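You operate a simulated robot arm through the tools that you are given. There is no shell and no other tool. Be economical: measure what you need, move in short steps, check, and stop when the job is done.

Carry out the task below with a simulated robot arm. There is one attempt and no reset: what you move stays moved.

TASK
Stack the jar marked "S-316" from the middle of the titration bench on top of the jar labelled "S-263".
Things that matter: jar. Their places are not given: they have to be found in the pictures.

It is judged by the outcome, as a careful person would: the job done as asked, and still so three seconds after it is handed in. It fails if anything else is knocked over, pushed out of place, dropped, spilled or broken.

THE ROBOT
A 6-joint arm with a two-finger parallel gripper, fixed in place. Base frame: the origin is at the foot of the arm, x ahead of it, y to its left, z up; the work surface is at about z = 850. Lengths are in mm, angles in rad, forces in N, time in s.
With the tool pointing down near the work surface it reaches from about 260 to 680 mm from the base axis. Its first joint turns from -1.152 to 1.152 rad. Payload 2.9 kg.
Tool frame: the origin (TCP) lies between the finger pads and is the grasp point; the fingertips stand 30 mm ahead of it; z points along the fingers, y is the line along which they close. The gripper opens to 110 mm. The fingers are 20 mm wide and 10 mm thick; the gripper's body (48 by 112 mm) begins 55 mm behind the TCP.
Orientation is that of the tool frame in the base frame, as a unit quaternion [x, y, z, w]. With the fingers straight down and closing along the base's y, the tool's x points along the base's -x, its y along +y and its z along -z.

THE INTERFACE
- The arm moves only by the tool arm_command. Its argument "plan" is a list of rows, each an object of numbers (a shift or turn left out is 0, a gripper value left out holds the last): "grip": the closure, from 0 (fully open) to 1 (shut); "x", "y", "z": the shift along the tool's x, y, z in mm; "yaw": the turn about the tool's z in degrees. In form: [{"grip": .., "x": .., "y": .., "z": .., "yaw": ..}, ...]. A call has 1 to 10 rows; each row is the pose to reach, as a shift and turn from the pose commanded when the call began, along the tool's axes at that moment. A row lasts 0.2 s, in which the tool goes at most 50 mm and 0.15 rad; a call with a longer step from one row to the next is refused whole, and so is a gripper value outside its range. A pose out of reach is approached as far as the arm can. The call stops where the force on the tool passes 40 N (or 10 N more than at its start, if that is more) or the arm is blocked; 0.2 s more then pass. The fingers move at their own pace (about 108 mm/s each) and stop on an object; they squeeze with about 25 N. The grip force told is the motor's: it shows also when the fingers shut on nothing. Time passes only in rows, and 0.2 s behind the last, so rows that repeat a pose let the fingers close. It gives the time, the measured TCP pose, the force on the tool (base axes), the opening and the grip force at its end, in the units of the frame above (readings bear some noise).
- Cameras (640 x 400 px; columns grow to the right, rows downward): "scene" is fixed at [87.8, 442.4, 1384.1]; the picture's right is [-0.66, -0.75, 0.00], its down [-0.42, 0.37, -0.83] and it looks along [0.62, -0.54, -0.56] (base axes); focal length 340 px, centre (320, 200). "wrist" rides on the gripper at [-36, 0, -57] in the tool frame; the picture's right is [0.00, -1.00, 0.00], its down [0.97, 0.00, -0.24] and it looks along [0.24, 0.00, 0.97] (tool axes); focal length 218 px, centre (320, 200).
- snapshot(camera): a new picture of that camera. No time passes.
- point_at(camera, pixels): there is no depth. For up to 12 entries [column, row, z] of the newest picture of that camera ("zoom" is the newest enlarged one), the place [x, y] in the base frame at which the ray of that pixel passes the height z, good to about 2 mm. No time passes.
- enlarge(camera, box): a new picture of the part [left, top, right, bottom] of that camera's present view, enlarged. No time passes.
- job_done(): hands the job in; it is judged then, once.

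Work in short steps. Measure before you move; look again where a grasp or a placing could have gone wrong, and mend it. You have 60 turns and 26 pictures in all, the two below and enlarged ones among them. Open the gripper and draw the arm clear of the work before you hand the job in, unless the task says otherwise; then end with one line.

The tools are called after ">>>" by a JSON object that holds its "op" and its "data". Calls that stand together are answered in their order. arm_command: Moves the arm, as the interface text tells. Its arguments: {"type":"object","properties":{"plan":{"type":"array"}},"required":["plan"]} The other tools are called the same way: snapshot (camera) takes a picture; point_at (camera, pixels) gives the place at which the rays of pixels pass given heights; enlarge (camera, box) takes an enlarged picture of a part of a camera's view; job_done () hands the job in.

At the start:

```text
clock: 0.0
eef_pos: [492.9, -18.4, 1098.9]
tool_rot: [0.0, 1.0, 0.0, 0.0]
force: [0.7, -0.4, 0.8]
width: 110.0
grasp_force: 0.0
```

scene: 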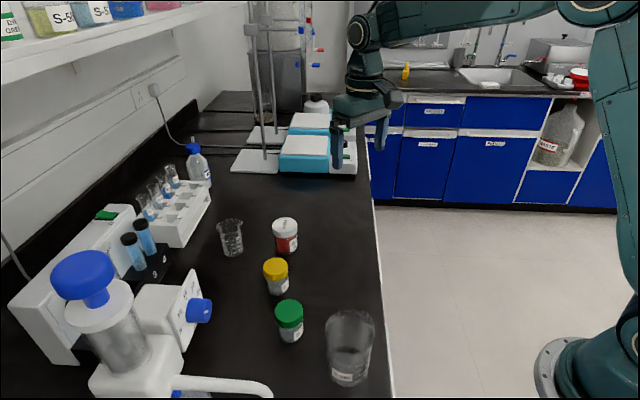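
wrist: 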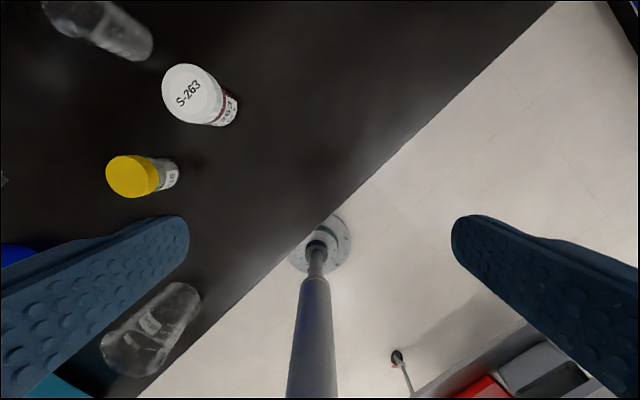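

The white-lidded jar at scene (285,235) reads S-263 in the wrist view. I'll enlarge the jars to read the other labels.

>>> {"op": "enlarge", "data": {"camera": "scene", "box": [205, 200, 395, 390]}}

>>> {"op": "enlarge", "data": {"camera": "wrist", "box": [80, 40, 260, 220]}}

```text
2.11 times, centred on (300, 295) of scene
```

zoom: 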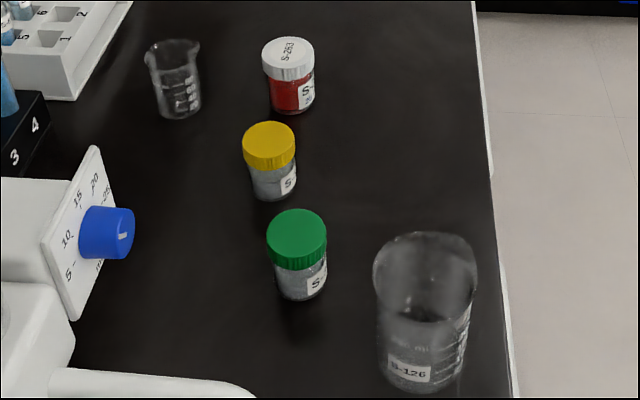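

```text
2.22 times, centred on (170, 130) of wrist
```

zoom: 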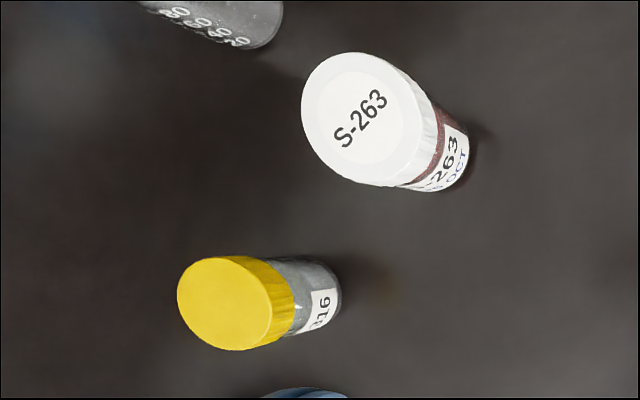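

The yellow jar's label ends in "16" in the wrist view, but the green one isn't readable yet. I'll measure the jars: front foot pixels and lid centres at several heights.

>>> {"op": "point_at", "data": {"camera": "scene", "pixels": [[277.7, 294.5, 850], [276.3, 265.6, 910], [276.3, 265.6, 920], [286.3, 253.3, 850], [284.8, 223, 910], [284.8, 223, 920], [291.5, 341.4, 850], [289, 307.8, 910], [289, 307.8, 920], [263.9, 265.6, 915], [289, 265.6, 915]]}}

>>> {"op": "point_at", "data": {"camera": "wrist", "pixels": [[132, 176, 910], [132, 176, 920], [189, 90, 910], [189, 90, 920], [178, 172, 850], [236, 108, 850]]}}

```text
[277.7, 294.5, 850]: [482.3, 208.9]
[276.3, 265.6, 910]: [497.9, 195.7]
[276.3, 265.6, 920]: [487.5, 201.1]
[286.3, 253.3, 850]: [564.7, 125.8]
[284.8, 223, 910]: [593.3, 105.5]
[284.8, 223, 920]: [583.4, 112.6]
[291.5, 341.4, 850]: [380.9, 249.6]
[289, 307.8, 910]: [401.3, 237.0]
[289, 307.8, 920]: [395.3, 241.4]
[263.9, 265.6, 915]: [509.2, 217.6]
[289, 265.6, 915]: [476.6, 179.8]
```

```text
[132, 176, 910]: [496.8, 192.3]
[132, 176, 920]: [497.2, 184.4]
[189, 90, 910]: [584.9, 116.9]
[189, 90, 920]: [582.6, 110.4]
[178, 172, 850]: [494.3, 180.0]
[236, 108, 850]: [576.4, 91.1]
```

Two-camera agreement gives yellow at about (497,194), top ~910, and white at about (583,111), top ~920. I'll move left, staying high, to read the green jar's label and refine these numbers.

>>> {"op": "arm_command", "data": {"plan": [{"grip": 0, "x": 12, "y": 40, "z": 0}, {"x": 25, "y": 75}, {"x": 35, "y": 110}, {"x": 40, "y": 130}, {"x": 40, "y": 130}]}}

>>> {"op": "snapshot", "data": {"camera": "wrist"}}

```text
clock: 1.2
eef_pos: [452.1, 111.2, 1098.0]
tool_rot: [-0.001, 1.0, 0.0, -0.001]
force: [0.6, 0.4, 0.1]
width: 109.8
grasp_force: 0.0
```

```text
21 pictures are left
```

wrist: 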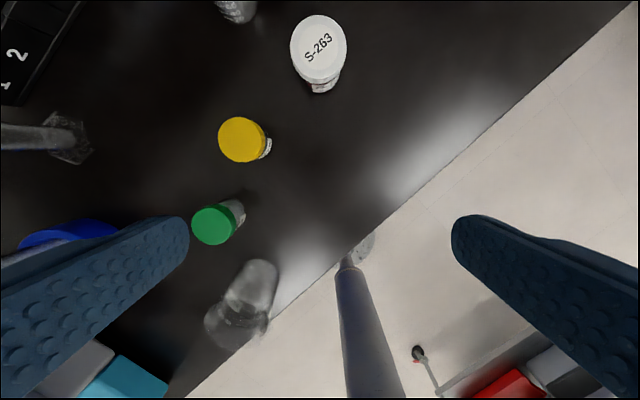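

>>> {"op": "enlarge", "data": {"camera": "wrist", "box": [180, 100, 290, 260]}}

>>> {"op": "point_at", "data": {"camera": "wrist", "pixels": [[242, 140, 910], [242, 140, 915], [318.5, 49, 920], [212, 225, 910], [218, 140, 910], [266, 140, 910], [291, 48, 920], [346, 48, 920], [238, 12, 890]]}}

```text
2.50 times, centred on (235, 180) of wrist
```

zoom: 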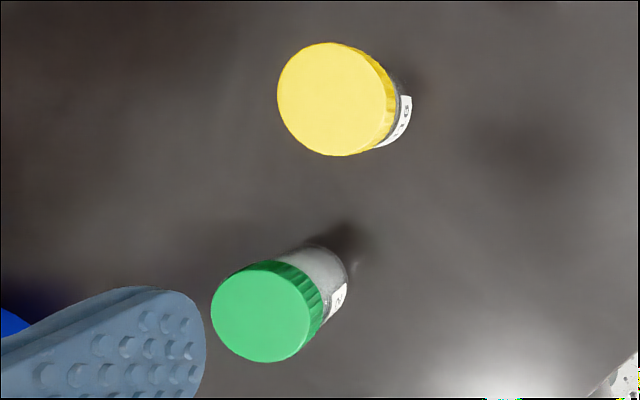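

```text
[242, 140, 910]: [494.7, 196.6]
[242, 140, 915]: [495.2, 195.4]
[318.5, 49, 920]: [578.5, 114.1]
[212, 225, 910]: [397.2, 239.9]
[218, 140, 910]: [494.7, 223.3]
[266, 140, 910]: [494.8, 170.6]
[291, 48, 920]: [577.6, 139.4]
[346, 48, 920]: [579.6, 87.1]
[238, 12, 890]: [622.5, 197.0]
```

The green label is still hidden at this angle. I'll lower and draw back a little so the camera sees the labels from their right side, staying clear of the big beaker near (285,220).

>>> {"op": "arm_command", "data": {"plan": [{"x": 30, "y": -10, "z": 20}, {"x": 60, "y": -20, "z": 50}, {"x": 80, "y": -20, "z": 85}, {"x": 95, "y": -20, "z": 100}, {"x": 95, "y": -20, "z": 100}]}}

>>> {"op": "enlarge", "data": {"camera": "wrist", "box": [70, 20, 330, 210]}}

```text
clock: 2.4
eef_pos: [357.4, 92.0, 997.5]
tool_rot: [0.0, 1.0, 0.0, 0.0]
force: [-0.7, 0.0, -0.4]
width: 109.8
grasp_force: 0.1
```

```text
2.11 times, centred on (200, 115) of wrist
```

zoom: 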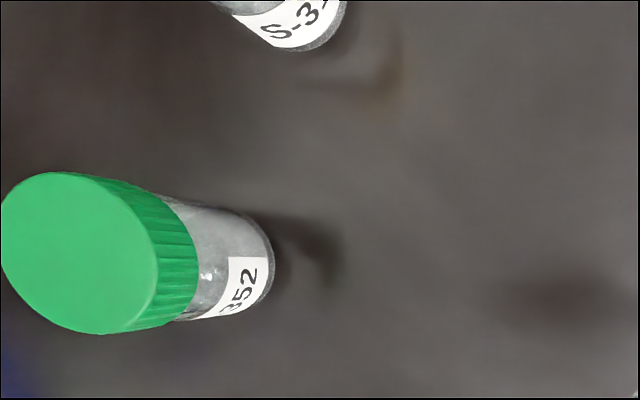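

Green is S-352 and yellow is "S-3…16", so yellow is the jar to move. I'll go above it at about z 990 and check the centring.

>>> {"op": "arm_command", "data": {"plan": [{"x": -28, "y": 21}, {"x": -56, "y": 42}, {"x": -84, "y": 63}, {"x": -112, "y": 83}, {"x": -130, "y": 97}, {"x": -138.6, "y": 103}, {"x": -138.6, "y": 103}]}}

>>> {"op": "snapshot", "data": {"camera": "wrist"}}

>>> {"op": "snapshot", "data": {"camera": "scene"}}

```text
clock: 4.0
eef_pos: [496.2, 195.7, 998.8]
tool_rot: [-0.001, 1.0, 0.0, 0.0]
force: [-0.1, -0.8, -0.8]
width: 109.7
grasp_force: 0.0
```

```text
18 pictures are left
```

wrist: 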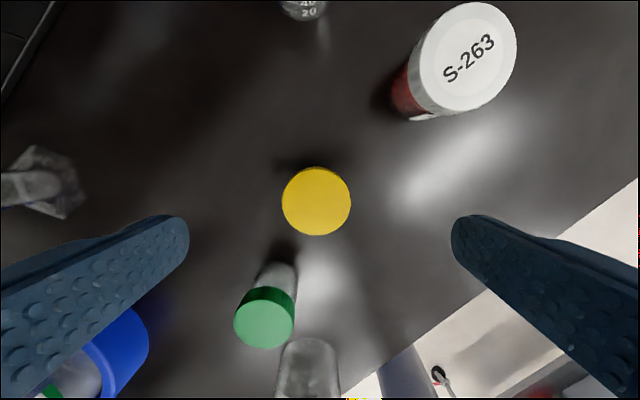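

```text
17 pictures are left
```

scene: 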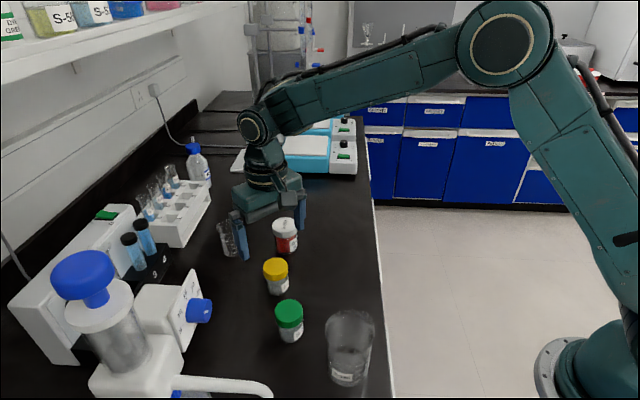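

>>> {"op": "point_at", "data": {"camera": "wrist", "pixels": [[316, 201, 905], [316, 201, 910], [282, 201, 910], [350, 201, 910], [462, 57, 920], [462, 57, 925], [462, 57, 915], [413, 119, 850], [400, 80, 850]]}}

>>> {"op": "point_at", "data": {"camera": "scene", "pixels": [[276, 265.5, 905], [284.5, 223, 920], [284.5, 223, 915]]}}

```text
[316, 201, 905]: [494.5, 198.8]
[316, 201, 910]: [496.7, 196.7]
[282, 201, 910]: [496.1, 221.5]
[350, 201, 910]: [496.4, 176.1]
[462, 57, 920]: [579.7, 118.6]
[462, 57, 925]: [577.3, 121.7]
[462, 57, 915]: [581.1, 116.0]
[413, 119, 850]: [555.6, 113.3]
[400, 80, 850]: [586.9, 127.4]
```

```text
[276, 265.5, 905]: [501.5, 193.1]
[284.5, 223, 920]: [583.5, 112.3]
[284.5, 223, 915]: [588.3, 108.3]
```

Yellow is centred under the gripper at about (497,197), ~46 mm wide, and both finger paths are clear. I'll descend to TCP z ≈ 889, keeping the gripper open.

>>> {"op": "arm_command", "data": {"plan": [{"grip": 0, "x": -0.5, "y": 1, "z": 30}, {"x": -0.5, "y": 1, "z": 60}, {"x": -0.5, "y": 1, "z": 85}, {"x": -0.5, "y": 1, "z": 100}, {"x": -0.5, "y": 1, "z": 110}, {"x": -0.5, "y": 1, "z": 110}]}}

>>> {"op": "snapshot", "data": {"camera": "scene"}}

>>> {"op": "snapshot", "data": {"camera": "wrist"}}

```text
clock: 5.4
eef_pos: [497.7, 196.0, 886.5]
tool_rot: [0.0, 1.0, 0.0, -0.001]
force: [-0.6, 0.8, -0.1]
width: 109.9
grasp_force: 0.0
```

```text
16 pictures are left
```

scene: 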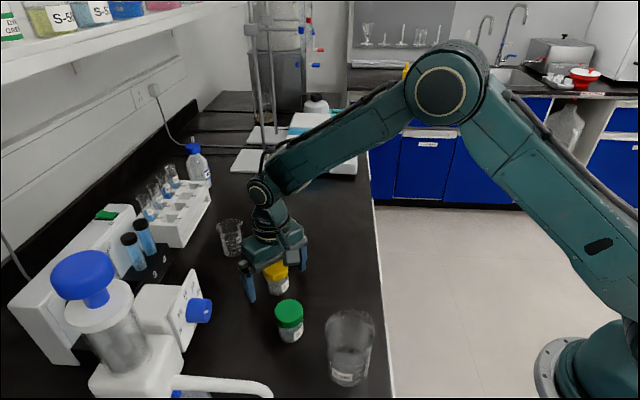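

```text
15 pictures are left
```

wrist: 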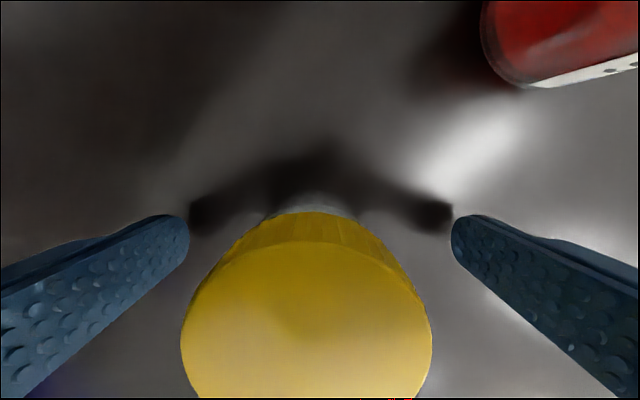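

Jar lid is centred at column ~307, i.e. ~2 mm toward +y. I'll shift that much and close gently.

>>> {"op": "arm_command", "data": {"plan": [{"grip": 0, "y": 2}, {"grip": 0.3, "y": 2}, {"grip": 0.5, "y": 2}, {"grip": 0.7, "y": 2}, {"grip": 1, "y": 2}, {"grip": 1, "y": 2}, {"grip": 1, "y": 2}]}}

```text
clock: 7.0
eef_pos: [497.1, 197.2, 886.8]
tool_rot: [0.0, 1.0, -0.001, 0.0]
force: [-0.6, 0.4, -0.5]
width: 44.9
grasp_force: 24.1
```

Gripped at 44.9 mm with 24 N. Lifting slowly, ~120 mm.

>>> {"op": "arm_command", "data": {"plan": [{"grip": 1, "z": -8}, {"z": -30}, {"z": -60}, {"z": -90}, {"z": -115}, {"z": -125}, {"z": -125}]}}

>>> {"op": "snapshot", "data": {"camera": "wrist"}}

>>> {"op": "snapshot", "data": {"camera": "scene"}}

```text
clock: 8.6
eef_pos: [497.3, 196.9, 1013.5]
tool_rot: [0.0, 1.0, -0.001, 0.0]
force: [0.2, 0.0, -1.0]
width: 44.9
grasp_force: 24.7
```

```text
14 pictures are left
```

wrist: 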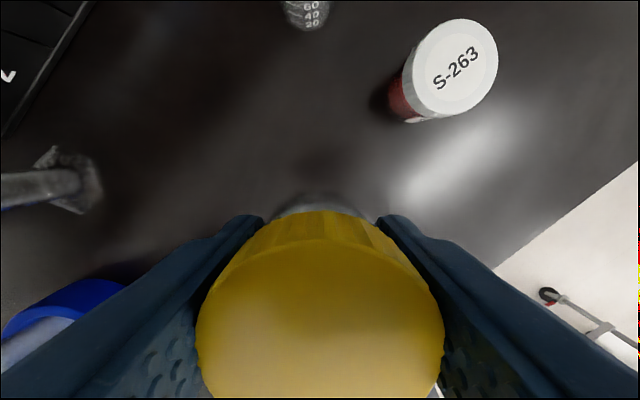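

```text
13 pictures are left
```

scene: 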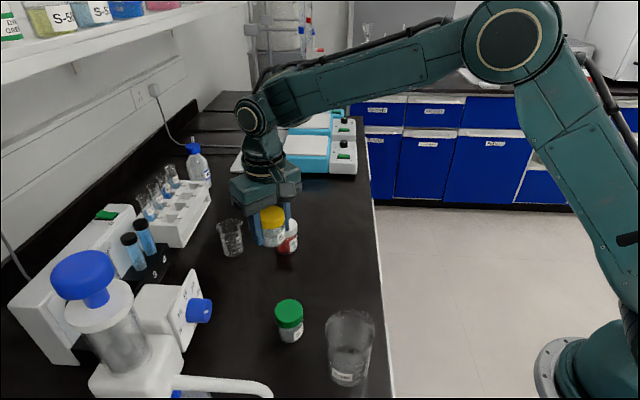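

Jar is held upright. Now I'll measure the white lid more precisely from this pose, using its outline left/right and top/bottom.

>>> {"op": "enlarge", "data": {"camera": "wrist", "box": [380, 10, 520, 130]}}

```text
3.33 times, centred on (450, 70) of wrist
```

zoom: 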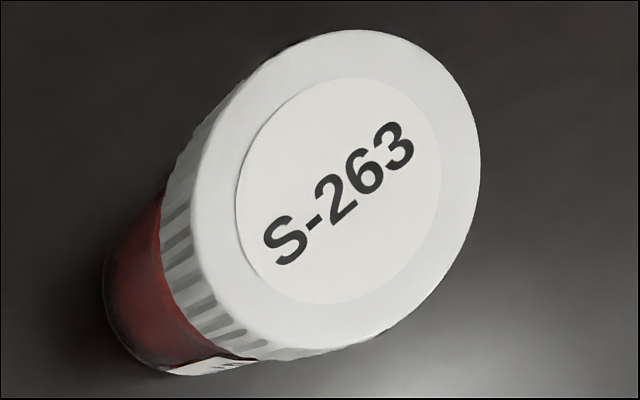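

>>> {"op": "point_at", "data": {"camera": "zoom", "pixels": [[338, 190, 910], [338, 190, 915], [338, 190, 920], [338, 190, 925], [200, 220, 920], [480, 150, 920], [350, 30, 920], [300, 349, 920], [110, 320, 850], [190, 375, 850]]}}

>>> {"op": "enlarge", "data": {"camera": "scene", "box": [210, 190, 330, 265]}}

```text
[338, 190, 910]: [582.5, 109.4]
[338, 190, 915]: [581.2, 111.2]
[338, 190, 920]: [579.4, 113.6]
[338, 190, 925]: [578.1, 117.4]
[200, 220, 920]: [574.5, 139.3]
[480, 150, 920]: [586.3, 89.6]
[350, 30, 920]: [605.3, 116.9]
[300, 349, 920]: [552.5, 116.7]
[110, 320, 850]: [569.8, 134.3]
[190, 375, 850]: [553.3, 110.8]
```

```text
5.33 times, centred on (270, 228) of scene
```

zoom: 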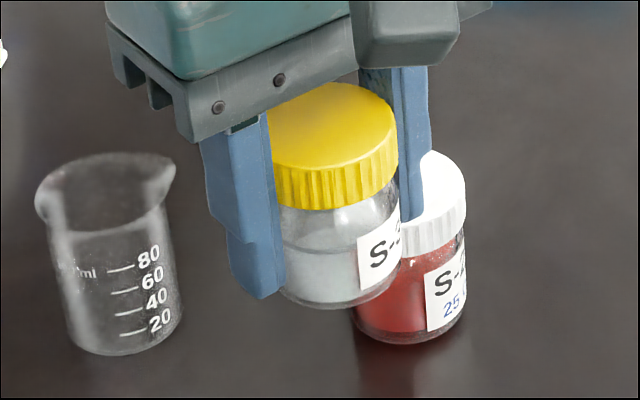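

White lid centre comes out at about (580.5,114), top ~920, and the held jar's foot is ~37 mm below TCP. I'll move over it, staying at z 1013.

>>> {"op": "arm_command", "data": {"plan": [{"grip": 1, "x": -12, "y": -12}, {"x": -32, "y": -32}, {"x": -52, "y": -52}, {"x": -70, "y": -70}, {"x": -80, "y": -80}, {"x": -83.2, "y": -83}, {"x": -83.2, "y": -83}]}}

>>> {"op": "enlarge", "data": {"camera": "scene", "box": [210, 150, 370, 260]}}

>>> {"op": "snapshot", "data": {"camera": "wrist"}}

```text
clock: 10.2
eef_pos: [581.1, 114.8, 1013.9]
tool_rot: [0.001, 1.0, 0.001, 0.0]
force: [-1.3, -0.6, -1.2]
width: 45.0
grasp_force: 24.9
```

```text
3.64 times, centred on (290, 205) of scene
```

zoom: 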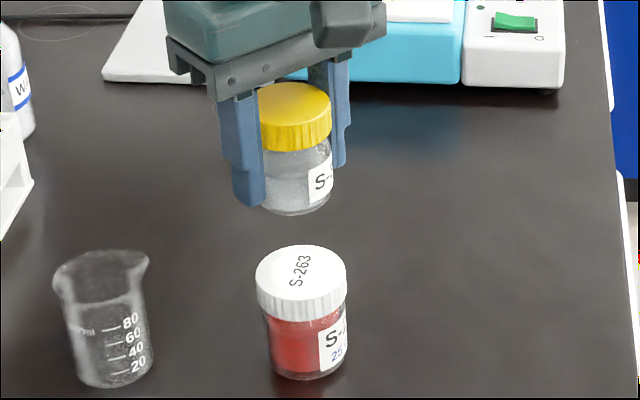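

```text
9 pictures are left
```

wrist: 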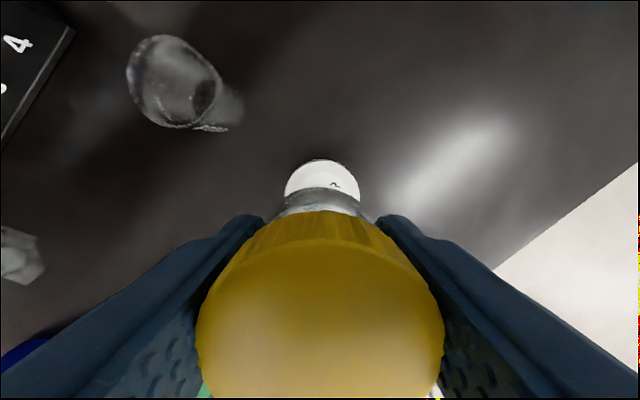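

Alignment check: white lid's visible rim runs columns 284–361 (far edge row 159) in the wrist view. I'll get base coordinates for it and the lid centre in zoom (302,271).

>>> {"op": "point_at", "data": {"camera": "wrist", "pixels": [[284, 192, 920], [361, 192, 920], [322, 159, 920], [322, 159, 915], [322, 159, 925]]}}

>>> {"op": "point_at", "data": {"camera": "zoom", "pixels": [[302, 271, 915], [302, 271, 920], [302, 271, 925], [257, 275, 920], [347, 275, 920], [302, 244, 920], [302, 298, 920], [304, 380, 850]]}}

```text
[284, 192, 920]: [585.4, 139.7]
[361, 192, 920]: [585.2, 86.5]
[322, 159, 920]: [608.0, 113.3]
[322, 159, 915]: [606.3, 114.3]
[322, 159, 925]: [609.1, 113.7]
```

```text
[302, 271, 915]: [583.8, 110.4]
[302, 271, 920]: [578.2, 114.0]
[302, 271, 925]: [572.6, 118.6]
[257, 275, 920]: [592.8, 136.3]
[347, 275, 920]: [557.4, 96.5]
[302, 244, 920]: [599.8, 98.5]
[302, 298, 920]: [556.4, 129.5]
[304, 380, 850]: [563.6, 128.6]
```

Lid centre is (581,113.3), so I shift y by −1 and descend to about z 963, a few mm above expected contact.

>>> {"op": "arm_command", "data": {"plan": [{"grip": 1, "y": -1, "z": 10}, {"y": -1, "z": 25}, {"y": -1, "z": 38}, {"y": -1, "z": 46}, {"y": -1, "z": 50}, {"y": -1, "z": 50}]}}

>>> {"op": "enlarge", "data": {"camera": "scene", "box": [230, 170, 340, 260]}}

```text
clock: 11.6
eef_pos: [579.8, 115.0, 962.2]
tool_rot: [0.0, 1.0, 0.0, 0.0]
force: [-0.6, 1.3, -0.6]
width: 44.6
grasp_force: 25.4
```

```text
4.44 times, centred on (285, 215) of scene
```

zoom: 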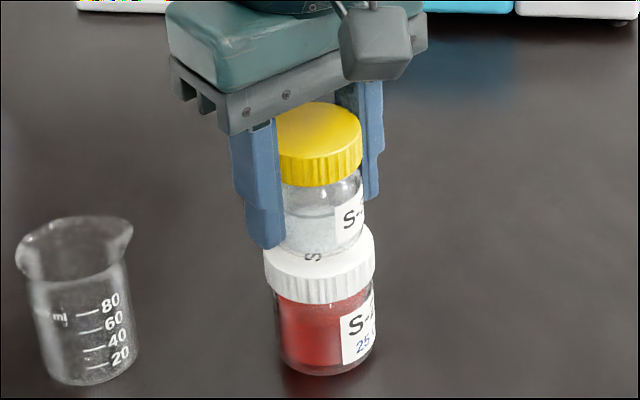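

A small gap remains, alignment looks good. Creeping down in ~1 mm steps.

>>> {"op": "arm_command", "data": {"plan": [{"grip": 1, "z": 1}, {"z": 2}, {"z": 3}, {"z": 4}, {"z": 4}]}}

```text
clock: 12.8
eef_pos: [580.7, 113.9, 958.4]
tool_rot: [0.0, 1.0, 0.0, 0.001]
force: [0.0, 0.2, -0.7]
width: 44.6
grasp_force: 24.7
```

>>> {"op": "arm_command", "data": {"plan": [{"grip": 1, "z": 0.7}, {"z": 1.4}, {"z": 2}, {"z": 2}]}}

```text
clock: 13.8
eef_pos: [580.7, 113.1, 956.9]
tool_rot: [0.0, 1.0, 0.0, 0.001]
force: [-0.5, 0.8, -1.1]
width: 44.8
grasp_force: 24.9
```

No contact force yet; continuing down gently.

>>> {"op": "arm_command", "data": {"plan": [{"grip": 1, "z": 0.7}, {"z": 1.4}, {"z": 2}, {"z": 2}]}}

```text
clock: 14.8
eef_pos: [580.0, 114.4, 956.1]
tool_rot: [0.0, 1.0, 0.0, 0.001]
force: [-2.0, -0.1, 8.6]
width: 44.6
grasp_force: 24.6
```

Contact: 8.6 N upward at z 956. I'll check the picture before releasing.

>>> {"op": "enlarge", "data": {"camera": "scene", "box": [230, 170, 340, 260]}}

```text
4.44 times, centred on (285, 215) of scene
```

zoom: 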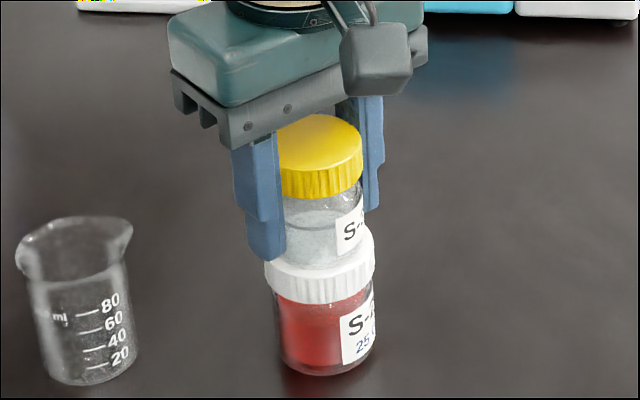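

The jar sits squarely on the white lid. I'll ease off 0.7 mm and open gradually.

>>> {"op": "arm_command", "data": {"plan": [{"grip": 1, "z": -0.7}, {"grip": 0.55, "z": -0.7}, {"grip": 0.45, "z": -0.7}, {"grip": 0.3, "z": -0.7}, {"grip": 0.1, "z": -0.7}, {"grip": 0, "z": -0.7}, {"grip": 0, "z": -0.7}]}}

>>> {"op": "snapshot", "data": {"camera": "wrist"}}

```text
clock: 16.4
eef_pos: [580.4, 113.7, 956.6]
tool_rot: [0.0, 1.0, 0.0, 0.0]
force: [-0.2, -0.2, -0.1]
width: 110.1
grasp_force: 0.0
```

```text
6 pictures are left
```

wrist: 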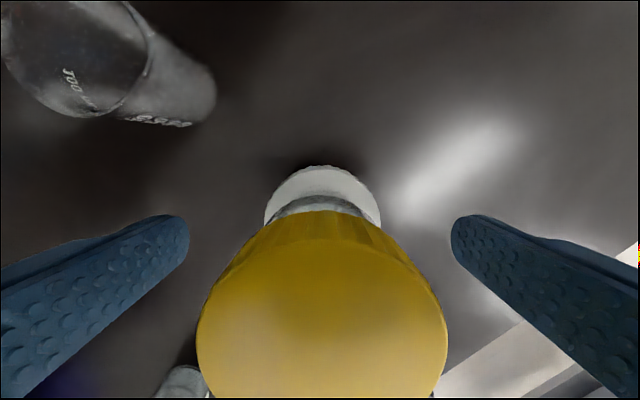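

Fingers are open and clear of the standing jar. Rising straight up, then drawing away to the right.

>>> {"op": "arm_command", "data": {"plan": [{"grip": 0, "z": -15}, {"z": -40}, {"z": -70}, {"z": -100}, {"z": -130}, {"z": -150, "y": -20}, {"z": -150, "y": -55}, {"z": -150, "y": -95}, {"z": -150, "y": -125}, {"z": -150, "y": -135}]}}

>>> {"op": "snapshot", "data": {"camera": "scene"}}

```text
clock: 18.6
eef_pos: [578.8, -21.3, 1105.7]
tool_rot: [0.0, 1.0, 0.0, 0.0]
force: [0.2, -0.4, 0.5]
width: 110.0
grasp_force: 0.0
```

```text
5 pictures are left
```

scene: 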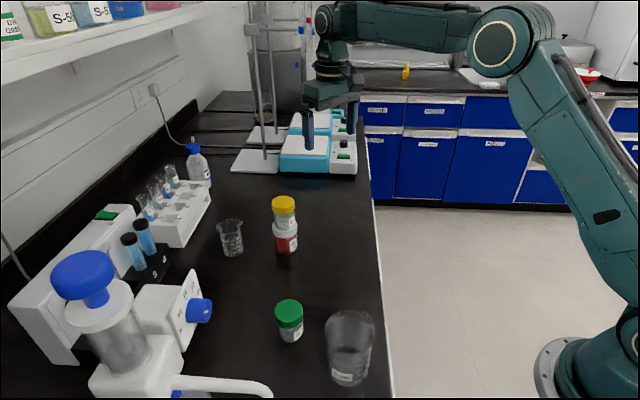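

The stack stands upright at (285,225), everything else is in place, and the arm is clear. Handing in.

>>> {"op": "job_done", "data": {}}

```text
The job is handed in.
```

The jar marked S-316 (yellow lid) is stacked upright on the jar labelled S-263; nothing else was moved, and the gripper is open and clear of the work.
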